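You operate a simulated robot arm through the tools that you are given. There is no shell and no other tool.

You are at the controls of a simulated robot arm. One attempt, no reset.

Task
Run through the first two slides, focusing each sharp on the screen.
Fine: switch the projector on; slot 1, then slot 2; leave it running.

Only the result counts: the job must be done as asked and must still hold three seconds after the hand-in. Knocking over, shifting, dropping, spilling or breaking anything else fails it.

Robot
A 7-joint arm with a two-finger parallel gripper, fixed in place. Base frame: the origin is at the foot of the arm, x ahead of it, y to its left, z up. Lengths are in mm, angles in rad, forces in N, time in s.
With the tool pointing down near the work surface it reaches from about 360 to 860 mm from the base axis. Its first joint turns from -2.897 to 2.897 rad. Payload 3.43 kg.
The TCP is the grasp point between the finger pads, 34 mm short of the fingertips. In the tool frame z runs along the fingers and y along their closing line. The gripper opens to 128 mm. The fingers are 24 mm wide and 12 mm thick; the gripper's body (48 by 130 mm) begins 96 mm behind the TCP.
Orientation is that of the tool frame in the base frame, as a unit quaternion [w, x, y, z]. With the fingers straight down and closing along the base's y, the tool's x points along the base's -x, its y along +y and its z along -z.

Tools
- The arm moves only by the tool arm_command. Its argument "deltas" is a list that holds one entry, the list of rows, each a list of 7 numbers: the shift along the base's x, y, z in mm, then the turn, a rotation vector about the base's x, y, z in rad, then the gripper command, from -1 (shut) to 1 (fully open), values between in proportion. In form: [[[x, y, z, wx, wy, wz, hand], ...]]. A call has 1 to 20 rows; each row is the pose to reach, as a shift and turn from the pose commanded when the call began. Rows are played at 5 a second. More than 50 mm and 0.15 rad between two rows, or a gripper value outside its range, and nothing of the call is played. A pose out of reach is approached as far as the arm can. The call stops where the force on the tool passes 40 N (or 10 N more than at its start, if that is more) or the arm is blocked; 0.2 s more then pass. The fingers move at their own pace (about 153 mm/s each) and stop on an object; they squeeze with about 43 N. The grip force told is the motor's: it shows also when the fingers shut on nothing. Time passes only in rows, and 0.2 s behind the last, so rows that repeat a pose let the fingers close. It gives the time, the measured TCP pose, the force on the tool (base axes), the opening and the grip force at its end, in the units of the frame above (readings bear some noise), with the torque about the TCP (base axes, N m) and any sound that the robot's microphone picked up.
- Cameras (640 x 400 px; columns grow to the right, rows downward): "scene" is fixed at [228.7, 653.4, 1640.4]; the picture's right is [-0.70, -0.71, 0.00], its down [-0.48, 0.47, -0.74] and it looks along [0.53, -0.52, -0.67] (base axes); focal length 318 px, centre (320, 200). "wrist" rides on the gripper at [76, -11, -160] in the tool frame; the picture's right is [0.15, 0.99, 0.00], its down [-0.88, 0.13, -0.46] and it looks along [-0.45, 0.07, 0.89] (tool axes); focal length 234 px, centre (320, 200). There is no depth. A picture from a camera that has moved, and an enlarged one, comes with that camera's place and axes in the base frame and with its lens. The place of the scene camera against the robot may be out by one fixed shift of up to 12 mm in any direction.
- grab_frame(camera): a new picture of that camera. The clock stands still meanwhile.
- close_up(camera, box): a new picture of the part [left, top, right, bottom] of that camera's present view, enlarged. The clock stands still meanwhile.
- hand_in(): hands the job in; it is judged then, once.

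Nothing tells you positions but the pictures and the camera data. Unless the task says otherwise, let go and move clear before handing in.

The tools are called after "Call:" as name(argument=value, ...) on one line, values as JSON. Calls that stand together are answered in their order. arm_command: Moves the arm, as the interface text tells. Its arguments: {"type":"object","properties":{"deltas":{"type":"array","items":{"type":"array","items":{"type":"array","items":{"type":"number"}}}}},"required":["deltas"]} The other tools are called the same way: grab_frame (camera) takes a picture; close_up (camera, box) takes an enlarged picture of a part of a camera's view; hand_in () hands the job in.

At the start:

```text
clock: 0.0
eef_pos: [452.5, 108.4, 1330.7]
ee_rot: [0.0, 0.0, 1.0, -0.001]
ft_force: [0.4, -0.5, -0.4]
wrist_torque: [0.04, 0.01, 0.01]
opening: 127.9
finger_force: 0.2
```

scene: 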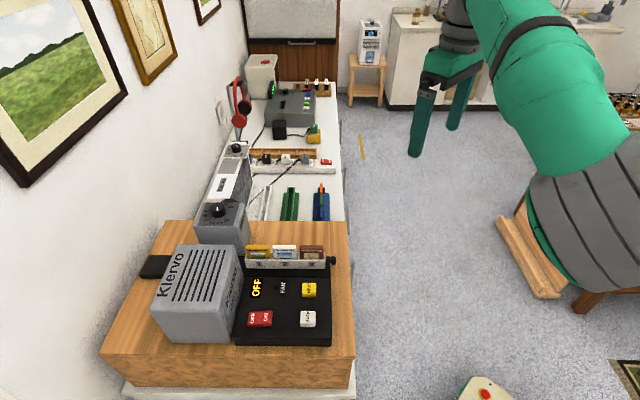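
wrist: 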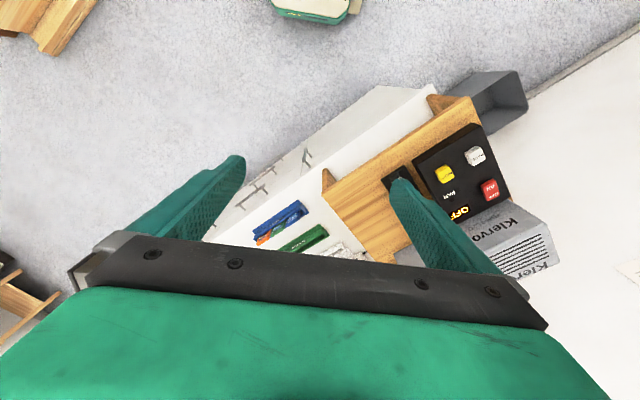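

I see a slide projector (Klervo) on a wooden box, with a dark control panel holding buttons, and three slides in a tray behind it. I'll take enlarged views to read the controls before moving anything.

Call:
close_up(camera="scene", box=[120, 220, 360, 370])

Call:
close_up(camera="scene", box=[190, 50, 350, 150])

Call:
close_up(camera="scene", box=[180, 130, 350, 236])

Call:
close_up(camera="wrist", box=[360, 60, 600, 290])

Call:
close_up(camera="scene", box=[180, 0, 420, 150])

```text
2.67 times, centred on (240, 295) of scene
camera zoom: at [228.7, 653.4, 1640.4], right [-0.7, -0.71, 0.0], down [-0.48, 0.47, -0.74], along [0.53, -0.52, -0.67], focal length 848 px, centre (533, -53)
```

zoom: 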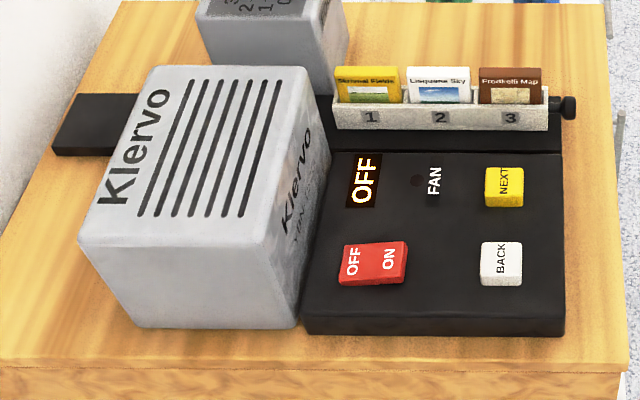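

```text
4.00 times, centred on (270, 100) of scene
camera zoom: at [228.7, 653.4, 1640.4], right [-0.7, -0.71, 0.0], down [-0.48, 0.47, -0.74], along [0.53, -0.52, -0.67], focal length 1273 px, centre (520, 600)
```

zoom: 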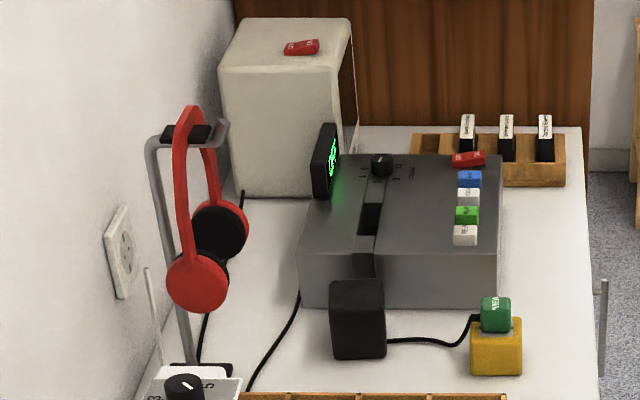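

```text
3.76 times, centred on (265, 183) of scene
camera zoom: at [228.7, 653.4, 1640.4], right [-0.7, -0.71, 0.0], down [-0.48, 0.47, -0.74], along [0.53, -0.52, -0.67], focal length 1198 px, centre (527, 264)
```

zoom: 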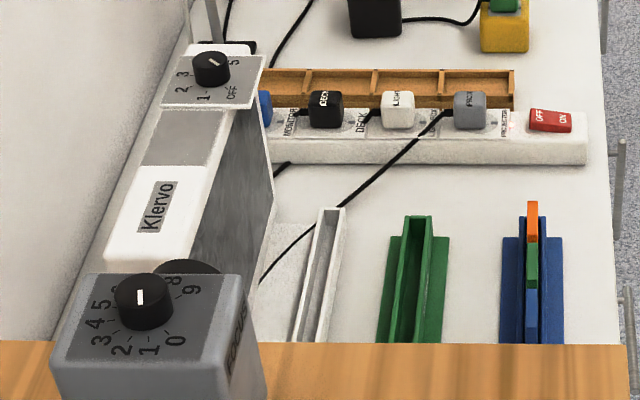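

```text
1.74 times, centred on (480, 175) of wrist
camera zoom: at [376.3, 95.7, 1491.2], right [-0.15, 0.99, 0.0], down [0.88, 0.13, 0.46], along [0.45, 0.07, -0.89], focal length 407 px, centre (42, 244)
```

zoom: 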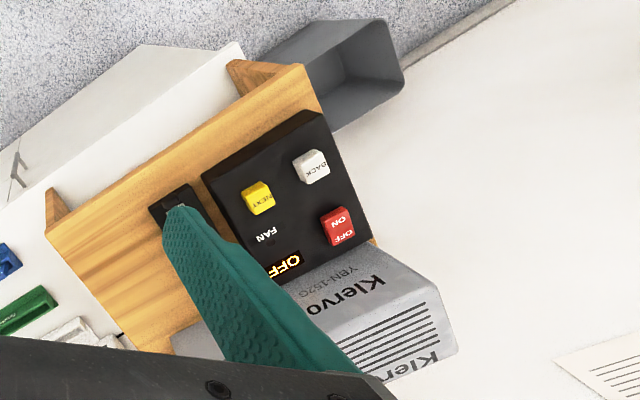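

```text
2.67 times, centred on (300, 75) of scene
camera zoom: at [228.7, 653.4, 1640.4], right [-0.7, -0.71, 0.0], down [-0.48, 0.47, -0.74], along [0.53, -0.52, -0.67], focal length 848 px, centre (373, 533)
```

zoom: 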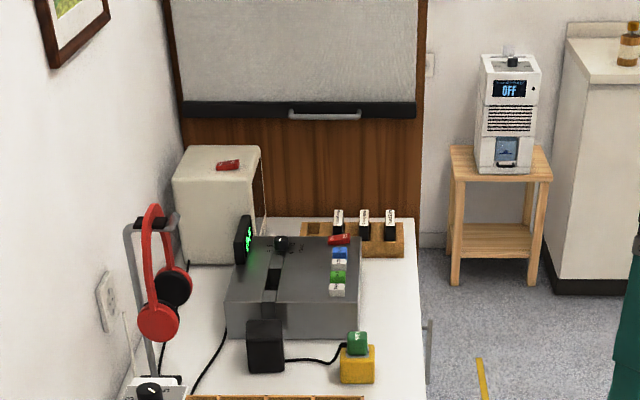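

The projector's panel (rocker OFF/ON, NEXT, BACK) seems to be near (510, 440, ~1010) with the bench turned about 45° to the base frame, and the focus knob is on the gray lens housing beyond it. I'll move the wrist camera over the panel, staying high, for a precise look.

Call:
arm_command(deltas=[[[-6, 36, 0, 0, 0, 0.112, 1], [-12, 72, 0, 0, 0, 0.224, 0.5], [-18, 108, 0, 0, 0, 0.336, 0], [-24, 144, 0, 0, 0, 0.448, -0.5], [-30, 180, 0, 0, 0, 0.56, -1], [-36, 216, 0, 0, 0, 0.672, -1], [-40, 250, 0, 0, 0, 0.785, -1], [-40, 250, 0, 0, 0, 0.785, -1]]])

Call:
grab_frame(camera="wrist")

Call:
grab_frame(camera="scene")

```text
clock: 1.8
eef_pos: [411.9, 358.2, 1330.0]
ee_rot: [0.0, -0.382, 0.924, -0.001]
ft_force: [0.4, -0.1, 0.1]
wrist_torque: [0.01, -0.03, 0.05]
opening: 0.0
finger_force: 32.7
```

```text
taken
camera wrist: at [366.8, 296.1, 1491.1], right [-0.8, 0.6, 0.0], down [0.53, 0.71, 0.46], along [0.27, 0.37, -0.89], focal length 234 px, centre (320, 200)
```

wrist: 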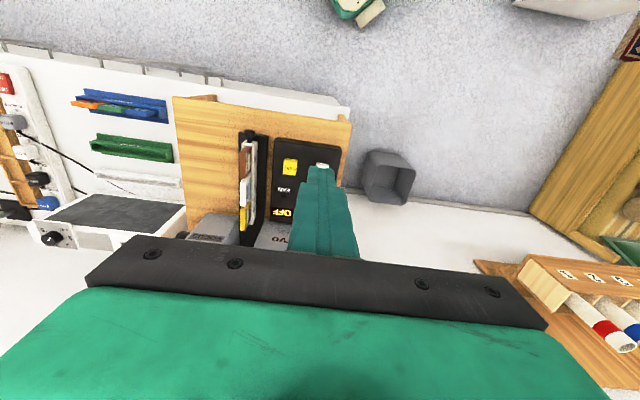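

```text
taken
```

scene: 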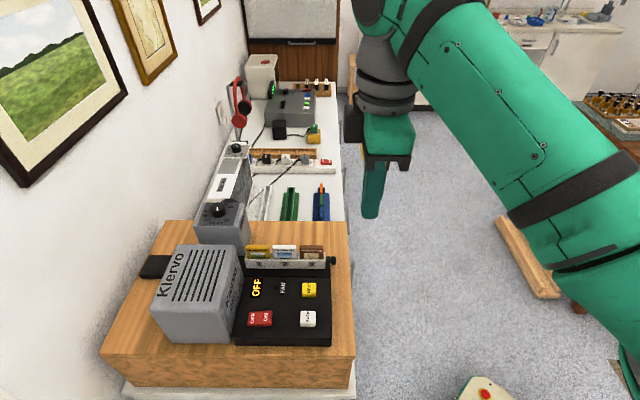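

The fingers hide part of the panel, so I'll shift the camera towards the wall side to bring the panel into the clear upper part of the wrist view.

Call:
arm_command(deltas=[[[30, 30, 0, 0, 0, 0, -1], [60, 60, 0, 0, 0, 0, -1], [80, 80, 0, 0, 0, 0, -1], [80, 80, 0, 0, 0, 0, -1]]])

Call:
grab_frame(camera="wrist")

Call:
close_up(camera="wrist", box=[150, 0, 390, 150])

```text
clock: 2.8
eef_pos: [491.3, 437.2, 1330.2]
ee_rot: [0.001, -0.382, 0.924, 0.0]
ft_force: [0.0, 0.6, -0.1]
wrist_torque: [0.01, 0.02, 0.0]
opening: 0.3
finger_force: 32.9
```

```text
taken
camera wrist: at [446.7, 375.3, 1490.7], right [-0.8, 0.6, 0.0], down [0.53, 0.71, 0.46], along [0.27, 0.37, -0.89], focal length 234 px, centre (320, 200)
```

wrist: 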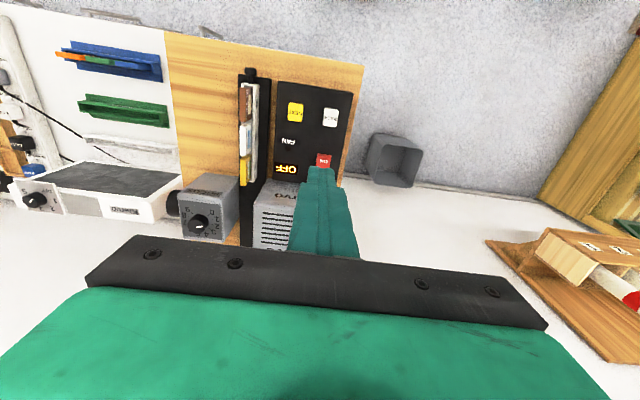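

```text
2.67 times, centred on (270, 75) of wrist
camera zoom: at [446.7, 375.3, 1490.7], right [-0.8, 0.6, 0.0], down [0.53, 0.71, 0.46], along [0.27, 0.37, -0.89], focal length 624 px, centre (453, 533)
```

zoom: 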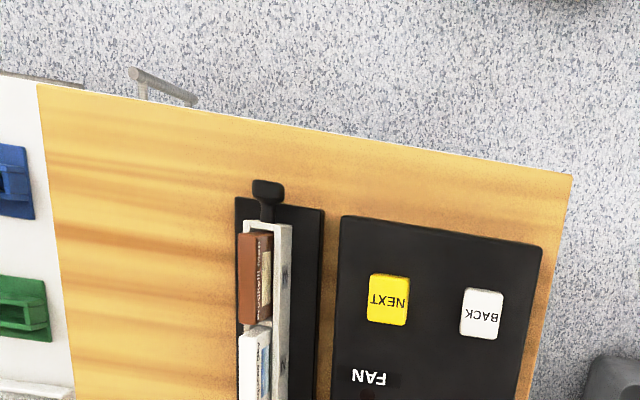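

NEXT triangulates to about (518, 392, 1007) and BACK to about (468, 440, 1007). Next I'll slide along towards the focus knob, open the fingers to clear the view, and get a second line of sight on the knob and rocker.

Call:
arm_command(deltas=[[[30, -30, 0, 0, 0, 0, 1], [60, -60, 0, 0, 0, 0, 1], [90, -90, 0, 0, 0, 0, 1], [120, -110, 0, 0, 0, 0, 1], [120, -110, 0, 0, 0, 0, 1]]])

Call:
grab_frame(camera="wrist")

Call:
grab_frame(camera="scene")

```text
clock: 4.0
eef_pos: [610.0, 327.5, 1330.3]
ee_rot: [0.0, -0.383, 0.924, 0.0]
ft_force: [-0.3, -0.5, -0.2]
wrist_torque: [-0.02, -0.03, 0.0]
opening: 127.9
finger_force: 0.1
```

```text
taken
camera wrist: at [565.3, 265.2, 1491.9], right [-0.8, 0.6, 0.0], down [0.53, 0.71, 0.46], along [0.27, 0.37, -0.89], focal length 234 px, centre (320, 200)
```

wrist: 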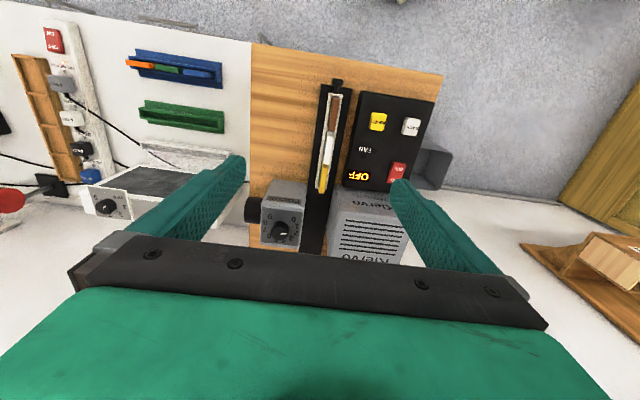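

```text
taken
```

scene: 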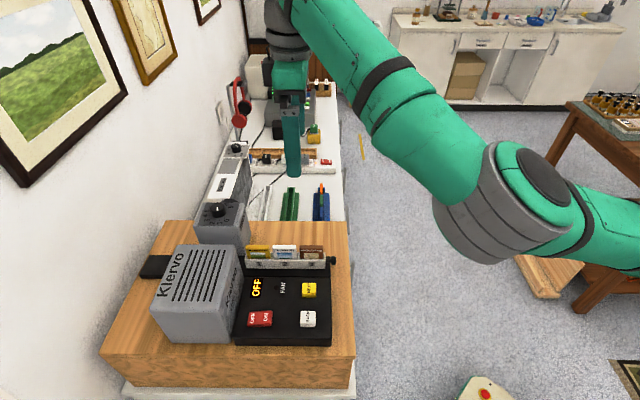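

Call:
close_up(camera="wrist", box=[240, 60, 450, 270])

Call:
close_up(camera="wrist", box=[240, 170, 340, 250])

Call:
close_up(camera="wrist", box=[0, 0, 240, 230])

```text
1.90 times, centred on (345, 165) of wrist
camera zoom: at [565.3, 265.2, 1491.9], right [-0.8, 0.6, 0.0], down [0.53, 0.71, 0.46], along [0.27, 0.37, -0.89], focal length 446 px, centre (272, 267)
```

zoom: 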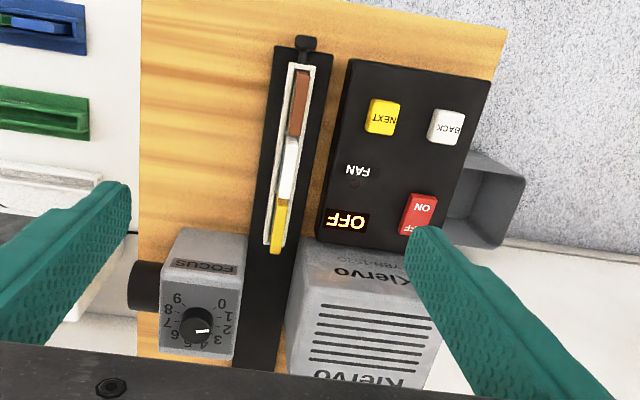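

```text
5.00 times, centred on (290, 210) of wrist
camera zoom: at [565.3, 265.2, 1491.9], right [-0.8, 0.6, 0.0], down [0.53, 0.71, 0.46], along [0.27, 0.37, -0.89], focal length 1171 px, centre (470, 150)
```

zoom: 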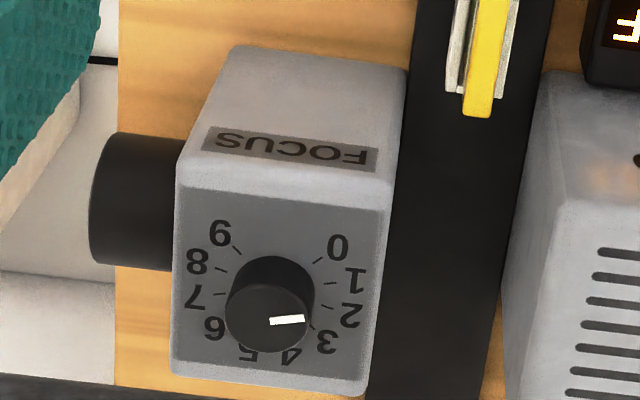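

```text
1.74 times, centred on (120, 115) of wrist
camera zoom: at [565.3, 265.2, 1491.9], right [-0.8, 0.6, 0.0], down [0.53, 0.71, 0.46], along [0.27, 0.37, -0.89], focal length 407 px, centre (668, 348)
```

zoom: 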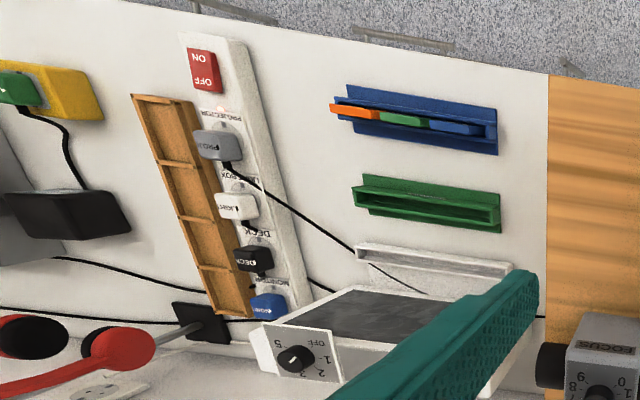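

Rocker centre is about (537, 510), its ON half on the robot's side, and the focus knob (about 35 mm wide, vertical axis, pointer near 1) is roughly at (798, 440, top ~1090). That is far out, so I'll first test reach high above the knob.

Call:
arm_command(deltas=[[[37, 23, -10, 0, 0, 0, 1], [74, 46, -20, 0, 0, 0, 1], [111, 68, -40, 0, 0, 0, 1], [148, 91, -50, 0, 0, 0, 1], [185, 113, -60, 0, 0, 0, 1], [185, 113, -60, 0, 0, 0, 1], [185, 113, -60, 0, 0, 0, 1]]])

Call:
grab_frame(camera="wrist")

Call:
grab_frame(camera="scene")

```text
clock: 5.6
eef_pos: [717.5, 404.3, 1278.1]
ee_rot: [0.0, -0.382, 0.924, 0.0]
ft_force: [0.3, -0.3, 0.0]
wrist_torque: [0.03, -0.02, 0.01]
opening: 128.1
finger_force: 0.1
out of reach, approached as far as the arm can: row 3, 4, 5, 6, 7
```

```text
taken
camera wrist: at [672.0, 342.6, 1439.3], right [-0.8, 0.6, 0.0], down [0.53, 0.71, 0.46], along [0.27, 0.37, -0.89], focal length 234 px, centre (320, 200)
```

wrist: 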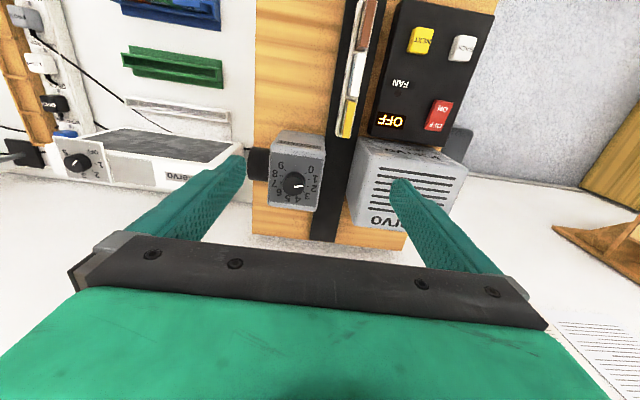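

```text
taken
```

scene: 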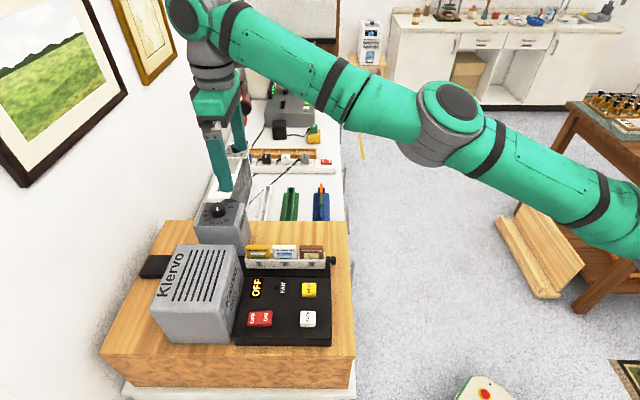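

The arm stops about 823 mm out at this height. I'll re-triangulate the knob from this nearer view.

Call:
close_up(camera="wrist", box=[246, 120, 346, 220])

Call:
close_up(camera="wrist", box=[340, 0, 500, 240])

Call:
close_up(camera="wrist", box=[520, 300, 640, 400])

```text
4.00 times, centred on (296, 170) of wrist
camera zoom: at [672.0, 342.6, 1439.3], right [-0.8, 0.6, 0.0], down [0.53, 0.71, 0.46], along [0.27, 0.37, -0.89], focal length 937 px, centre (416, 320)
```

zoom: 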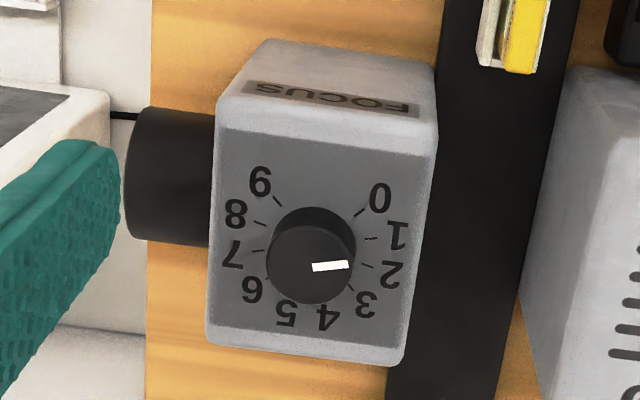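

```text
1.67 times, centred on (420, 120) of wrist
camera zoom: at [672.0, 342.6, 1439.3], right [-0.8, 0.6, 0.0], down [0.53, 0.71, 0.46], along [0.27, 0.37, -0.89], focal length 390 px, centre (153, 333)
```

zoom: 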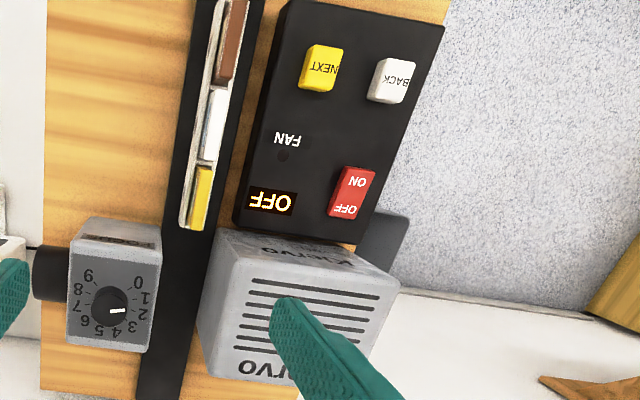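

```text
4.00 times, centred on (580, 350) of wrist
camera zoom: at [672.0, 342.6, 1439.3], right [-0.8, 0.6, 0.0], down [0.53, 0.71, 0.46], along [0.27, 0.37, -0.89], focal length 937 px, centre (-720, -400)
```

zoom: 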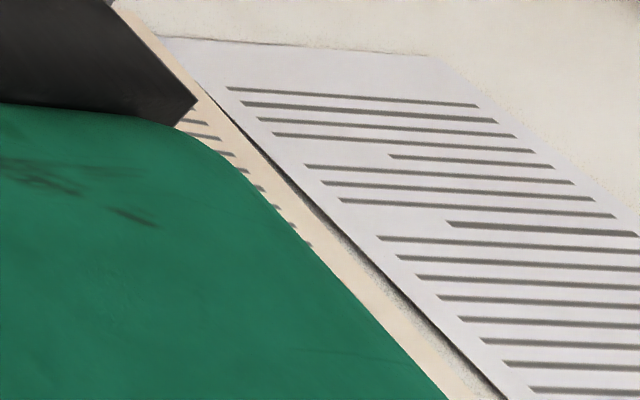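

The knob resolves to about (795, 438, top ~1098), 908 mm from the base axis. Lower down the arm should reach further, so I'll descend to just above the knob and see how close it gets.

Call:
arm_command(deltas=[[[0, 0, -25, 0, 0, 0, 0.1], [0, 0, -50, 0, 0, 0, 0.1], [0, 0, -75, 0, 0, 0, 0.1], [0, 0, -100, 0, 0, 0, 0.1], [0, 0, -100, 0, 0, 0, 0.1]]])

Call:
grab_frame(camera="wrist")

Call:
grab_frame(camera="scene")

```text
clock: 6.8
eef_pos: [717.6, 404.7, 1177.5]
ee_rot: [0.0, -0.382, 0.924, 0.0]
ft_force: [0.1, 0.3, 0.2]
wrist_torque: [0.01, -0.04, -0.02]
opening: 70.4
finger_force: 0.1
```

```text
taken
camera wrist: at [672.1, 341.8, 1337.8], right [-0.8, 0.6, 0.0], down [0.53, 0.71, 0.46], along [0.27, 0.37, -0.89], focal length 234 px, centre (320, 200)
```

wrist: 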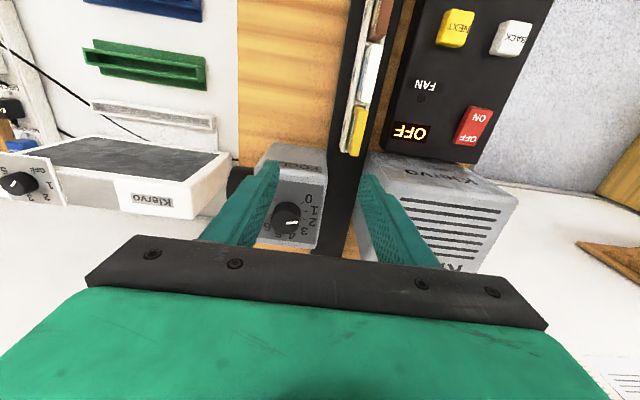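

```text
taken
```

scene: 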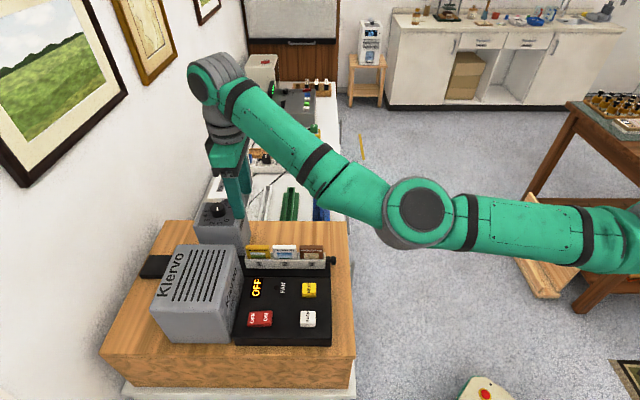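

The arm's commanded pose reset to the actual one, and lower down there's still bend left in the elbow. I'll extend outward towards the knob axis at this height.

Call:
arm_command(deltas=[[[26, 11, 0, 0, 0, 0, 0.1], [52, 22, 0, 0, 0, 0, 0.1], [77, 33, 0, 0, 0, 0, 0.1], [77, 33, 0, 0, 0, 0, 0.1]]])

Call:
grab_frame(camera="wrist")

Call:
grab_frame(camera="scene")

```text
clock: 7.8
eef_pos: [748.5, 416.0, 1175.0]
ee_rot: [0.0, -0.383, 0.924, 0.0]
ft_force: [0.8, 0.6, -0.1]
wrist_torque: [0.01, 0.03, 0.03]
opening: 70.6
finger_force: 0.1
out of reach, approached as far as the arm can: row 2, 3, 4
```

```text
taken
camera wrist: at [702.4, 353.9, 1336.6], right [-0.8, 0.6, 0.0], down [0.53, 0.71, 0.46], along [0.27, 0.37, -0.89], focal length 234 px, centre (320, 200)
```

wrist: 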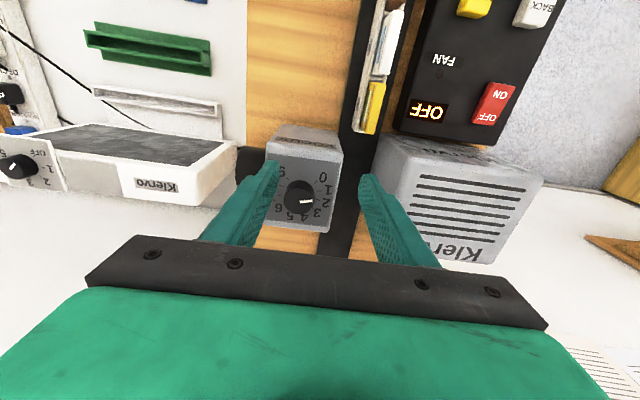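

```text
taken
```

scene: 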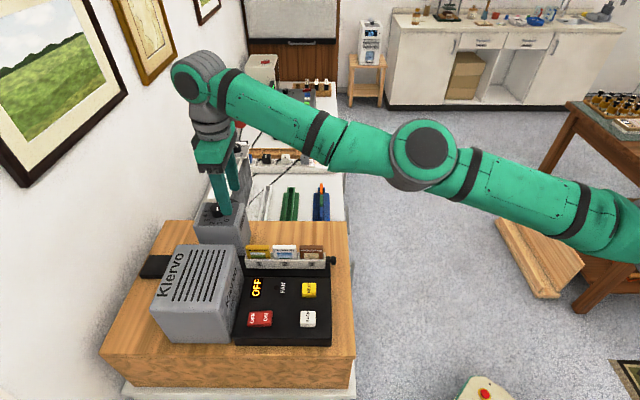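

At this height the arm stops 856 mm out, while the knob is ~906 mm out at about (794, 436.5), so I'll later tilt the fingers outward to reach it. First the power: rise, cross over to above the ON half of the rocker at about (528, 501) with closed fingers.

Call:
arm_command(deltas=[[[-10, 0, 40, 0, 0, 0, -0.2], [-30, 5, 75, 0, 0, 0, -0.6], [-68, 21, 75, 0, 0, 0, -1], [-106, 37, 75, 0, 0, 0, -1], [-144, 53, 75, 0, 0, 0, -1], [-182, 69, 75, 0, 0, 0, -1], [-220, 85, 75, 0, 0, 0, -1], [-220, 85, 75, 0, 0, 0, -1]]])

Call:
grab_frame(camera="wrist")

Call:
grab_frame(camera="scene")

```text
clock: 9.6
eef_pos: [527.4, 499.0, 1251.3]
ee_rot: [-0.001, -0.382, 0.924, 0.001]
ft_force: [0.7, 0.0, 0.3]
wrist_torque: [0.07, 0.07, 0.02]
opening: 0.0
finger_force: 33.4
out of reach, approached as far as the arm can: row 3
```

```text
taken
camera wrist: at [481.8, 437.6, 1411.2], right [-0.8, 0.6, 0.0], down [0.53, 0.71, 0.46], along [0.27, 0.37, -0.89], focal length 234 px, centre (320, 200)
```

wrist: 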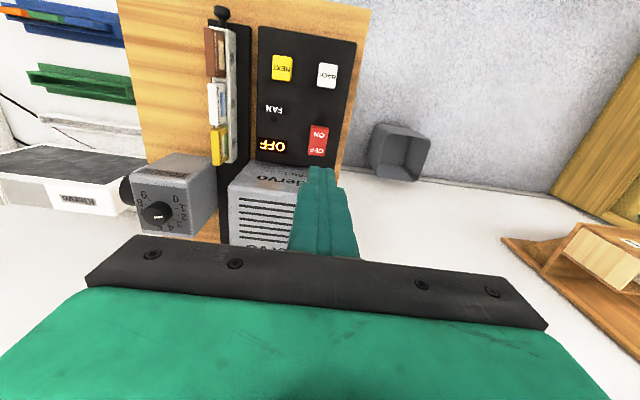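

```text
taken
```

scene: 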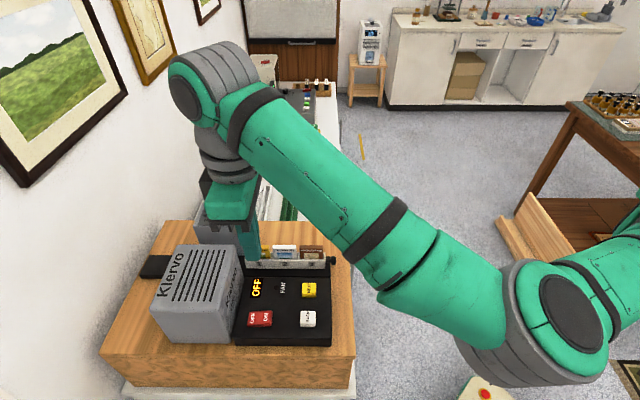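

By projection the fingertip's landing point is at about pixel (319, 131), which should be on the ON half. I'll check with an enlargement.

Call:
close_up(camera="wrist", box=[260, 90, 360, 190])

Call:
close_up(camera="scene", box=[240, 0, 350, 60])

```text
4.00 times, centred on (310, 140) of wrist
camera zoom: at [481.8, 437.6, 1411.2], right [-0.8, 0.6, 0.0], down [0.53, 0.71, 0.46], along [0.27, 0.37, -0.89], focal length 937 px, centre (360, 440)
```

zoom: 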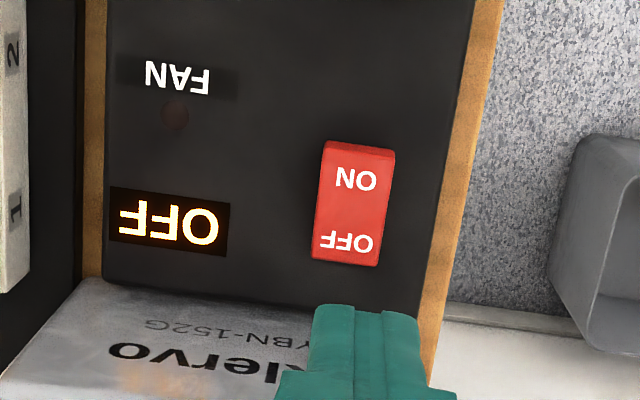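

```text
5.82 times, centred on (295, 30) of scene
camera zoom: at [228.7, 653.4, 1640.4], right [-0.7, -0.71, 0.0], down [-0.48, 0.47, -0.74], along [0.53, -0.52, -0.67], focal length 1851 px, centre (466, 1189)
```

zoom: 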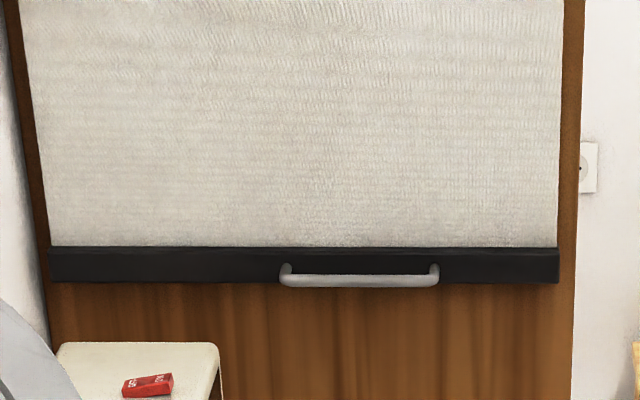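

The tip lands on the ON half, slightly near its outer edge; I'll nudge 3 mm inward and descend to about 15 mm above it.

Call:
arm_command(deltas=[[[2, 2, -40, 0, 0, 0, -1], [2, 2, -80, 0, 0, 0, -1], [2, 2, -120, 0, 0, 0, -1], [2, 2, -160, 0, 0, 0, -1], [2, 2, -190, 0, 0, 0, -1], [2, 2, -196, 0, 0, 0, -1], [2, 2, -196, 0, 0, 0, -1]]])

Call:
close_up(camera="scene", box=[220, 230, 340, 350])

Call:
grab_frame(camera="wrist")

```text
clock: 11.2
eef_pos: [530.5, 501.8, 1053.9]
ee_rot: [0.0, -0.383, 0.924, 0.0]
ft_force: [0.3, 0.8, -0.2]
wrist_torque: [0.01, -0.01, 0.01]
opening: 0.0
finger_force: 33.2
```

```text
3.33 times, centred on (280, 290) of scene
camera zoom: at [228.7, 653.4, 1640.4], right [-0.7, -0.71, 0.0], down [-0.48, 0.47, -0.74], along [0.53, -0.52, -0.67], focal length 1060 px, centre (453, -100)
```

zoom: 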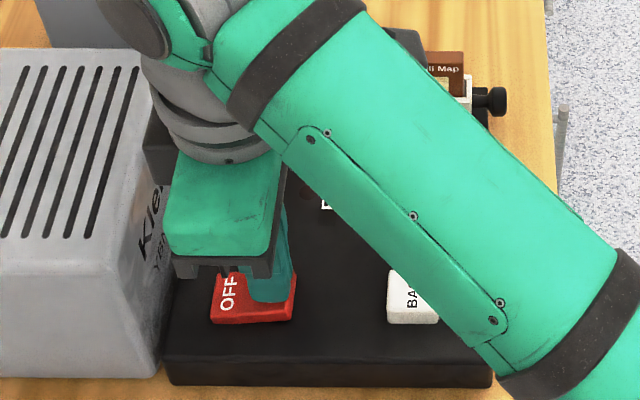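

```text
taken
camera wrist: at [483.7, 440.2, 1215.0], right [-0.8, 0.6, 0.0], down [0.53, 0.71, 0.46], along [0.27, 0.37, -0.89], focal length 234 px, centre (320, 200)
```

wrist: 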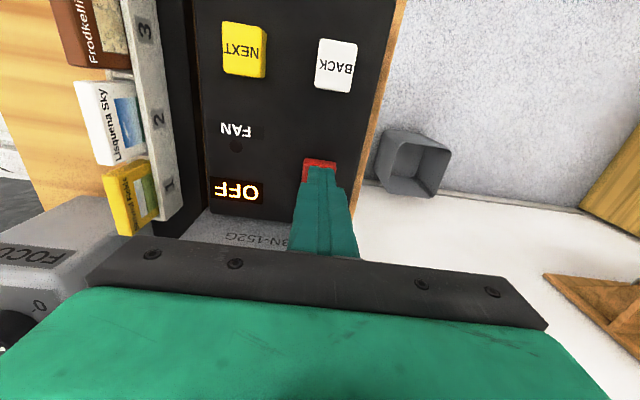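

The closed tip is right above the ON half. I'll press down slowly in small steps, watching force and sound.

Call:
arm_command(deltas=[[[0, 0, -3, 0, 0, 0, -1], [0, 0, -6, 0, 0, 0, -1], [0, 0, -9, 0, 0, 0, -1], [0, 0, -12, 0, 0, 0, -1]]])

Call:
close_up(camera="wrist", box=[180, 100, 380, 225])

```text
clock: 12.2
eef_pos: [527.3, 501.1, 1045.7]
ee_rot: [0.003, -0.382, 0.924, 0.001]
ft_force: [-1.5, -0.9, 35.5]
wrist_torque: [0.32, -0.25, 0.09]
opening: 0.0
finger_force: 33.4
```

```text
3.20 times, centred on (280, 162) of wrist
camera zoom: at [481.9, 439.0, 1206.4], right [-0.8, 0.6, 0.0], down [0.53, 0.71, 0.46], along [0.28, 0.37, -0.89], focal length 749 px, centre (448, 320)
```

zoom: 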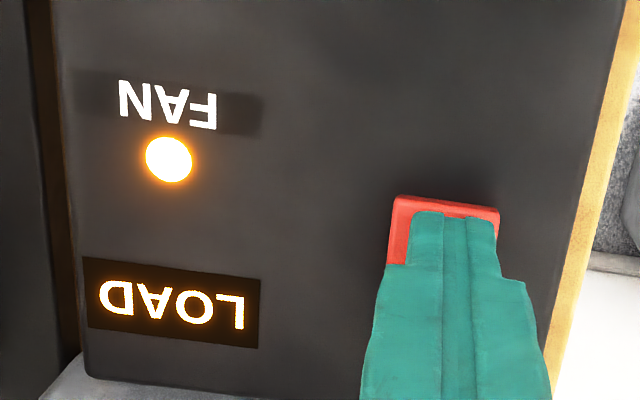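

Pressing to 35 N clicked it on: the FAN lamp is lit and the display reads "LOAD". I'll lift off and check the state.

Call:
arm_command(deltas=[[[0, 0, 10, 0, 0, 0, -1], [0, 0, 30, 0, 0, 0, -1], [-10, -10, 70, 0, 0, 0, -1], [-40, -40, 110, 0, 0, 0, -1], [-40, -40, 110, 0, 0, 0, -1]]])

Call:
grab_frame(camera="wrist")

Call:
close_up(camera="wrist", box=[180, 40, 380, 220])

Call:
grab_frame(camera="scene")

Call:
close_up(camera="scene", box=[240, 0, 350, 60])

```text
refused: row 4 steps farther than a row can; nothing moved
```

```text
taken
camera wrist: at [481.9, 439.0, 1206.4], right [-0.8, 0.6, 0.0], down [0.53, 0.71, 0.46], along [0.28, 0.37, -0.89], focal length 234 px, centre (320, 200)
```

wrist: 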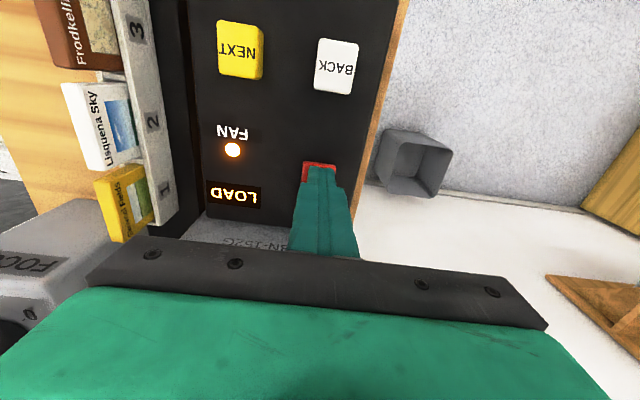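

```text
2.22 times, centred on (280, 130) of wrist
camera zoom: at [481.9, 439.0, 1206.4], right [-0.8, 0.6, 0.0], down [0.53, 0.71, 0.46], along [0.28, 0.37, -0.89], focal length 520 px, centre (409, 356)
```

zoom: 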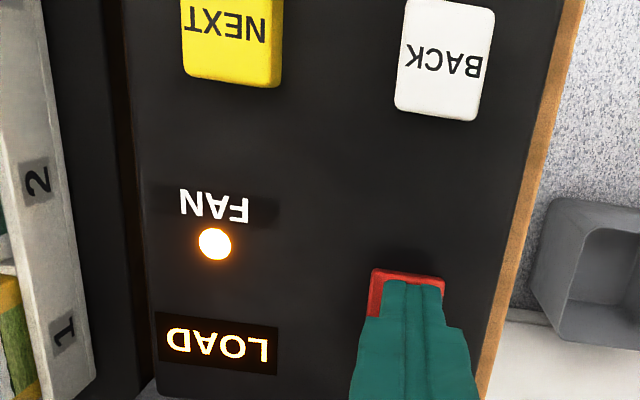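

```text
taken
```

scene: 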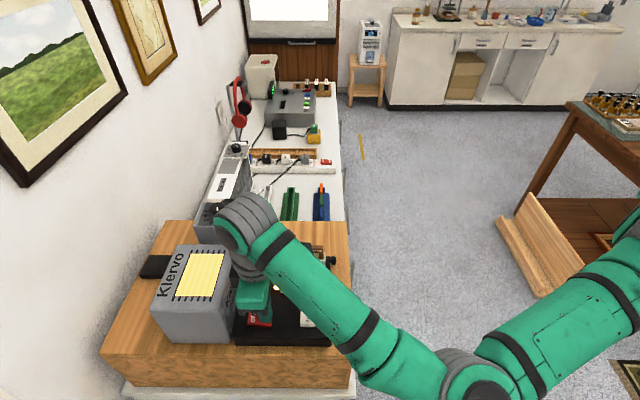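

```text
5.82 times, centred on (295, 30) of scene
camera zoom: at [228.7, 653.4, 1640.4], right [-0.7, -0.71, 0.0], down [-0.48, 0.47, -0.74], along [0.53, -0.52, -0.67], focal length 1851 px, centre (466, 1189)
```

zoom: 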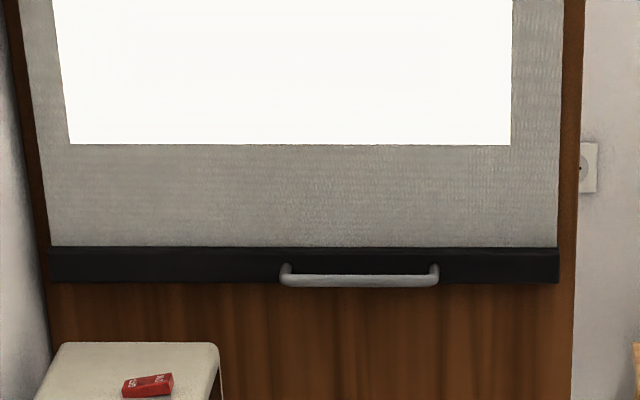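

The lamp is on (white light on the screen), but "LOAD" suggests the tray has to be pushed into the gate first. I'll lift off in allowed steps and inspect.

Call:
arm_command(deltas=[[[0, 0, 10, 0, 0, 0, -1], [0, 0, 35, 0, 0, 0, -1], [-10, -10, 70, 0, 0, 0, -1], [-25, -25, 105, 0, 0, 0, -1], [-40, -40, 140, 0, 0, 0, -1], [-40, -40, 140, 0, 0, 0, -1]]])

Call:
grab_frame(camera="wrist")

Call:
grab_frame(camera="scene")

Call:
close_up(camera="scene", box=[130, 190, 350, 350])

```text
clock: 13.6
eef_pos: [486.7, 461.2, 1181.4]
ee_rot: [0.0, -0.383, 0.924, 0.0]
ft_force: [-1.3, -0.4, -0.3]
wrist_torque: [-0.03, -0.01, -0.01]
opening: 0.0
finger_force: 32.7
```

```text
taken
camera wrist: at [441.8, 399.4, 1343.1], right [-0.8, 0.6, 0.0], down [0.53, 0.71, 0.46], along [0.27, 0.37, -0.89], focal length 234 px, centre (320, 200)
```

wrist: 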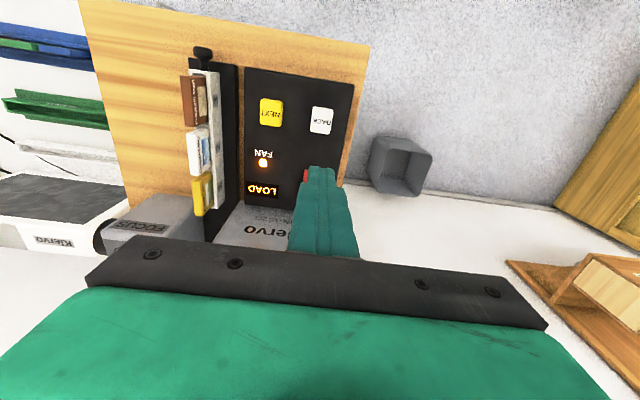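

```text
taken
```

scene: 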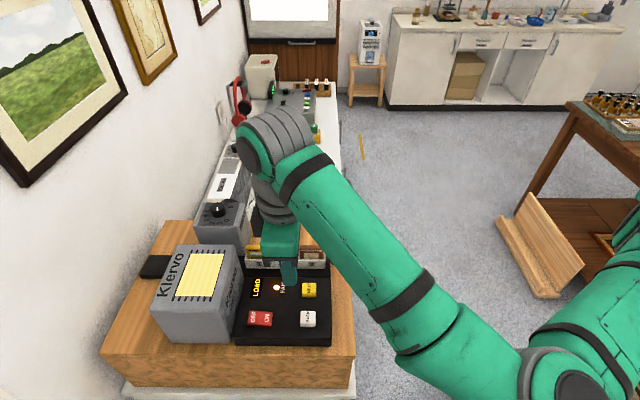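

```text
2.50 times, centred on (240, 270) of scene
camera zoom: at [228.7, 653.4, 1640.4], right [-0.7, -0.71, 0.0], down [-0.48, 0.47, -0.74], along [0.53, -0.52, -0.67], focal length 795 px, centre (520, 25)
```

zoom: 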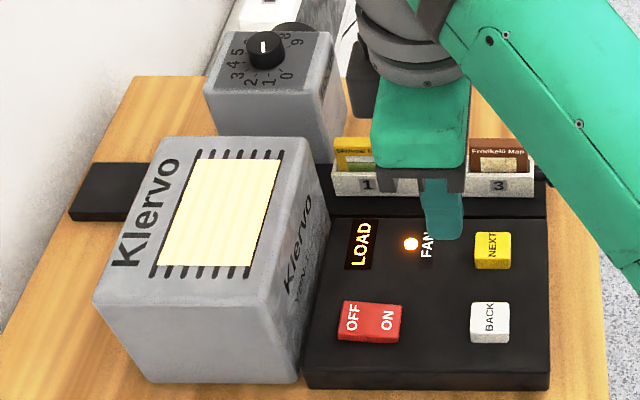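

The display shows LOAD with the tray still outside the gate (slot 1 is ~107 mm short of the lens axis). I'll take a closer look at the tray, its handle and the gate before deciding between NEXT and a hand push.

Call:
close_up(camera="wrist", box=[90, 20, 290, 240])

Call:
arm_command(deltas=[[[-20, -40, 20, 0, 0, 0, -1], [-40, -80, 40, 0, 0, 0, -1], [-60, -120, 50, 0, 0, 0, -1], [-60, -120, 50, 0, 0, 0, -1]]])

Call:
grab_frame(camera="wrist")

Call:
close_up(camera="scene", box=[190, 190, 350, 290])

```text
1.82 times, centred on (190, 130) of wrist
camera zoom: at [441.8, 399.4, 1343.1], right [-0.8, 0.6, 0.0], down [0.53, 0.71, 0.46], along [0.27, 0.37, -0.89], focal length 426 px, centre (556, 327)
```

zoom: 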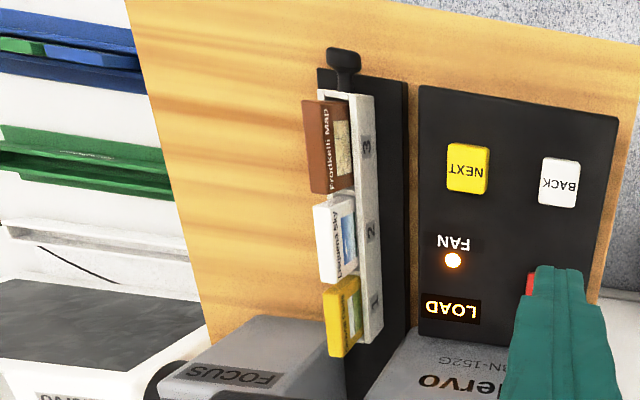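

```text
clock: 14.6
eef_pos: [426.2, 341.5, 1231.3]
ee_rot: [0.0, -0.383, 0.924, 0.0]
ft_force: [0.5, 0.2, -0.3]
wrist_torque: [-0.04, -0.03, -0.04]
opening: 0.1
finger_force: 32.7
```

```text
taken
camera wrist: at [381.5, 280.0, 1393.0], right [-0.8, 0.6, 0.0], down [0.53, 0.71, 0.46], along [0.27, 0.37, -0.89], focal length 234 px, centre (320, 200)
```

wrist: 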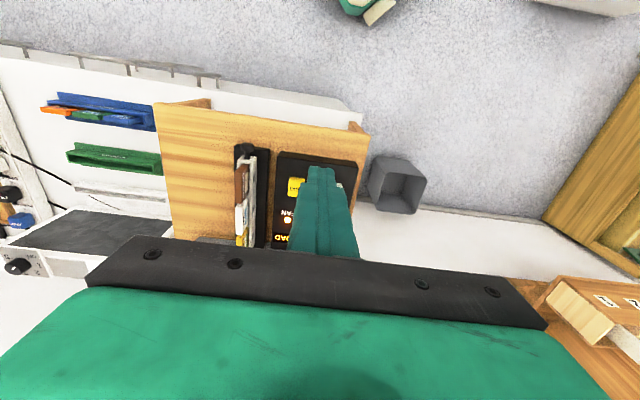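

```text
4.00 times, centred on (270, 240) of scene
camera zoom: at [228.7, 653.4, 1640.4], right [-0.7, -0.71, 0.0], down [-0.48, 0.47, -0.74], along [0.53, -0.52, -0.67], focal length 1273 px, centre (520, 40)
```

zoom: 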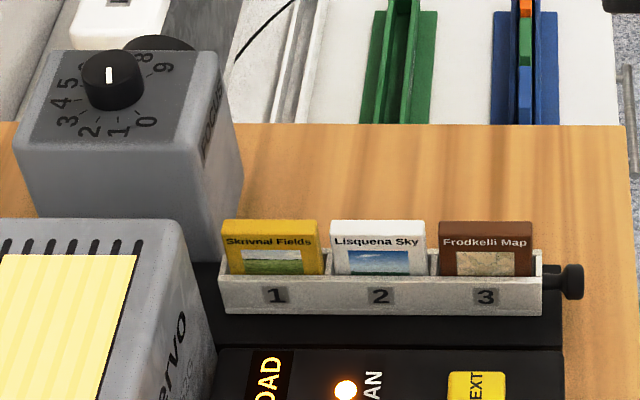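

Nothing on the tray suggests a lock, and the least risky test is the NEXT button, which should draw slot 1 into the gate if it is motor-driven. I'll move above NEXT at (516.5, 392.4).

Call:
arm_command(deltas=[[[30, 17, 0, 0, 0, 0, -1], [60, 34, -20, 0, 0, 0, -1], [90, 51, -60, 0, 0, 0, -1], [90, 51, -100, 0, 0, 0, -1], [90, 51, -140, 0, 0, 0, -1], [90, 51, -165, 0, 0, 0, -1], [90, 51, -165, 0, 0, 0, -1]]])

Call:
grab_frame(camera="wrist")

Call:
close_up(camera="scene", box=[220, 230, 340, 350])

```text
refused: row 3 steps farther than a row can; nothing moved
```

```text
taken
camera wrist: at [381.5, 280.0, 1393.0], right [-0.8, 0.6, 0.0], down [0.53, 0.71, 0.46], along [0.27, 0.37, -0.89], focal length 234 px, centre (320, 200)
```

wrist: 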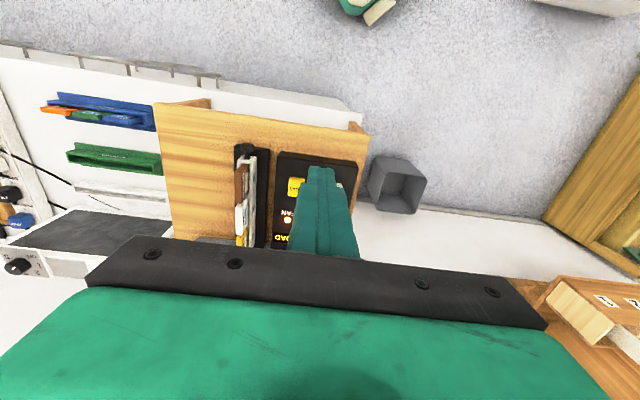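

```text
3.33 times, centred on (280, 290) of scene
camera zoom: at [228.7, 653.4, 1640.4], right [-0.7, -0.71, 0.0], down [-0.48, 0.47, -0.74], along [0.53, -0.52, -0.67], focal length 1060 px, centre (453, -100)
```

zoom: 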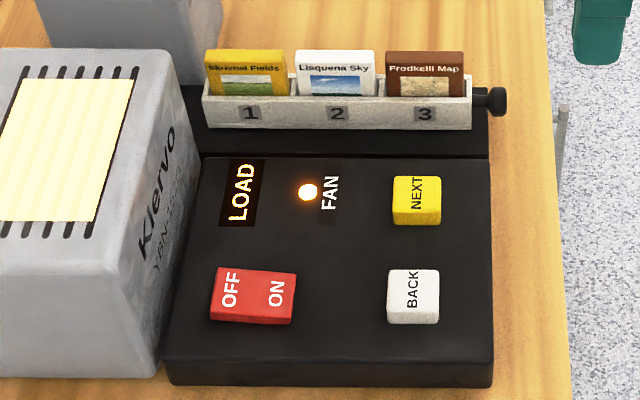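

One row was too long, so nothing moved; the scene view shows the rocker at ON, LOAD lit and the tray untouched. I'll repeat the approach to NEXT with shorter steps.

Call:
arm_command(deltas=[[[30, 17, 0, 0, 0, 0, -1], [60, 34, -10, 0, 0, 0, -1], [90, 51, -30, 0, 0, 0, -1], [90, 51, -75, 0, 0, 0, -1], [90, 51, -120, 0, 0, 0, -1], [90, 51, -150, 0, 0, 0, -1], [90, 51, -165, 0, 0, 0, -1], [90, 51, -165, 0, 0, 0, -1]]])

Call:
grab_frame(camera="wrist")

Call:
close_up(camera="scene", box=[220, 230, 340, 350])

```text
clock: 16.4
eef_pos: [517.1, 392.4, 1066.9]
ee_rot: [0.0, -0.383, 0.924, 0.0]
ft_force: [0.3, -0.2, -0.7]
wrist_torque: [-0.01, 0.0, -0.02]
opening: 0.1
finger_force: 33.2
```

```text
taken
camera wrist: at [471.5, 330.6, 1228.5], right [-0.8, 0.6, 0.0], down [0.53, 0.71, 0.46], along [0.27, 0.37, -0.89], focal length 234 px, centre (320, 200)
```

wrist: 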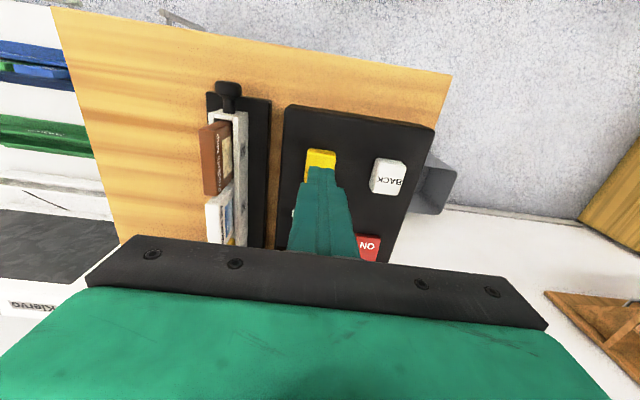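

```text
3.33 times, centred on (280, 290) of scene
camera zoom: at [228.7, 653.4, 1640.4], right [-0.7, -0.71, 0.0], down [-0.48, 0.47, -0.74], along [0.53, -0.52, -0.67], focal length 1060 px, centre (453, -100)
```

zoom: 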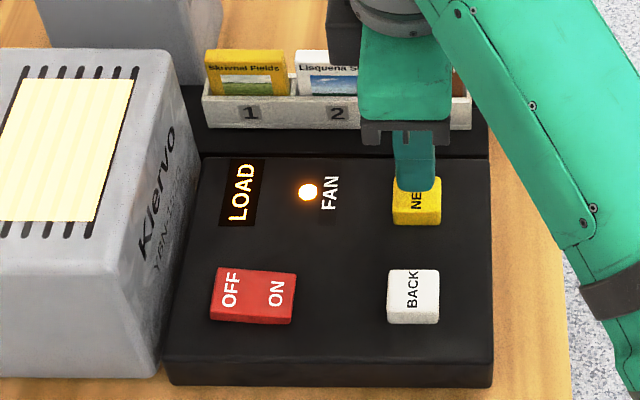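

The tip is centred over NEXT. I'll press it slowly.

Call:
arm_command(deltas=[[[0, 0, -7, 0, 0, 0, -1], [0, 0, -14, 0, 0, 0, -1], [0, 0, -18, 0, 0, 0, -1], [0, 0, -20, 0, 0, 0, -1], [0, 0, -22, 0, 0, 0, -1], [0, 0, -24, 0, 0, 0, -1]]])

Call:
close_up(camera="scene", box=[220, 230, 340, 350])

```text
clock: 17.8
eef_pos: [516.6, 392.3, 1043.3]
ee_rot: [0.0, -0.383, 0.924, -0.001]
ft_force: [-0.7, -0.6, 1.0]
wrist_torque: [-0.02, 0.03, 0.05]
opening: 0.0
finger_force: 32.6
heard: click
```

```text
3.33 times, centred on (280, 290) of scene
camera zoom: at [228.7, 653.4, 1640.4], right [-0.7, -0.71, 0.0], down [-0.48, 0.47, -0.74], along [0.53, -0.52, -0.67], focal length 1060 px, centre (453, -100)
```

zoom: 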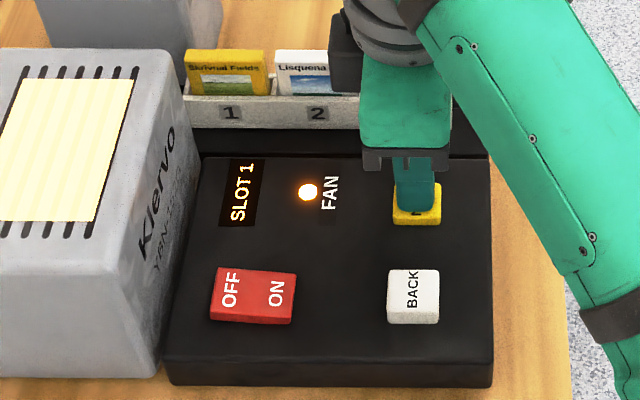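

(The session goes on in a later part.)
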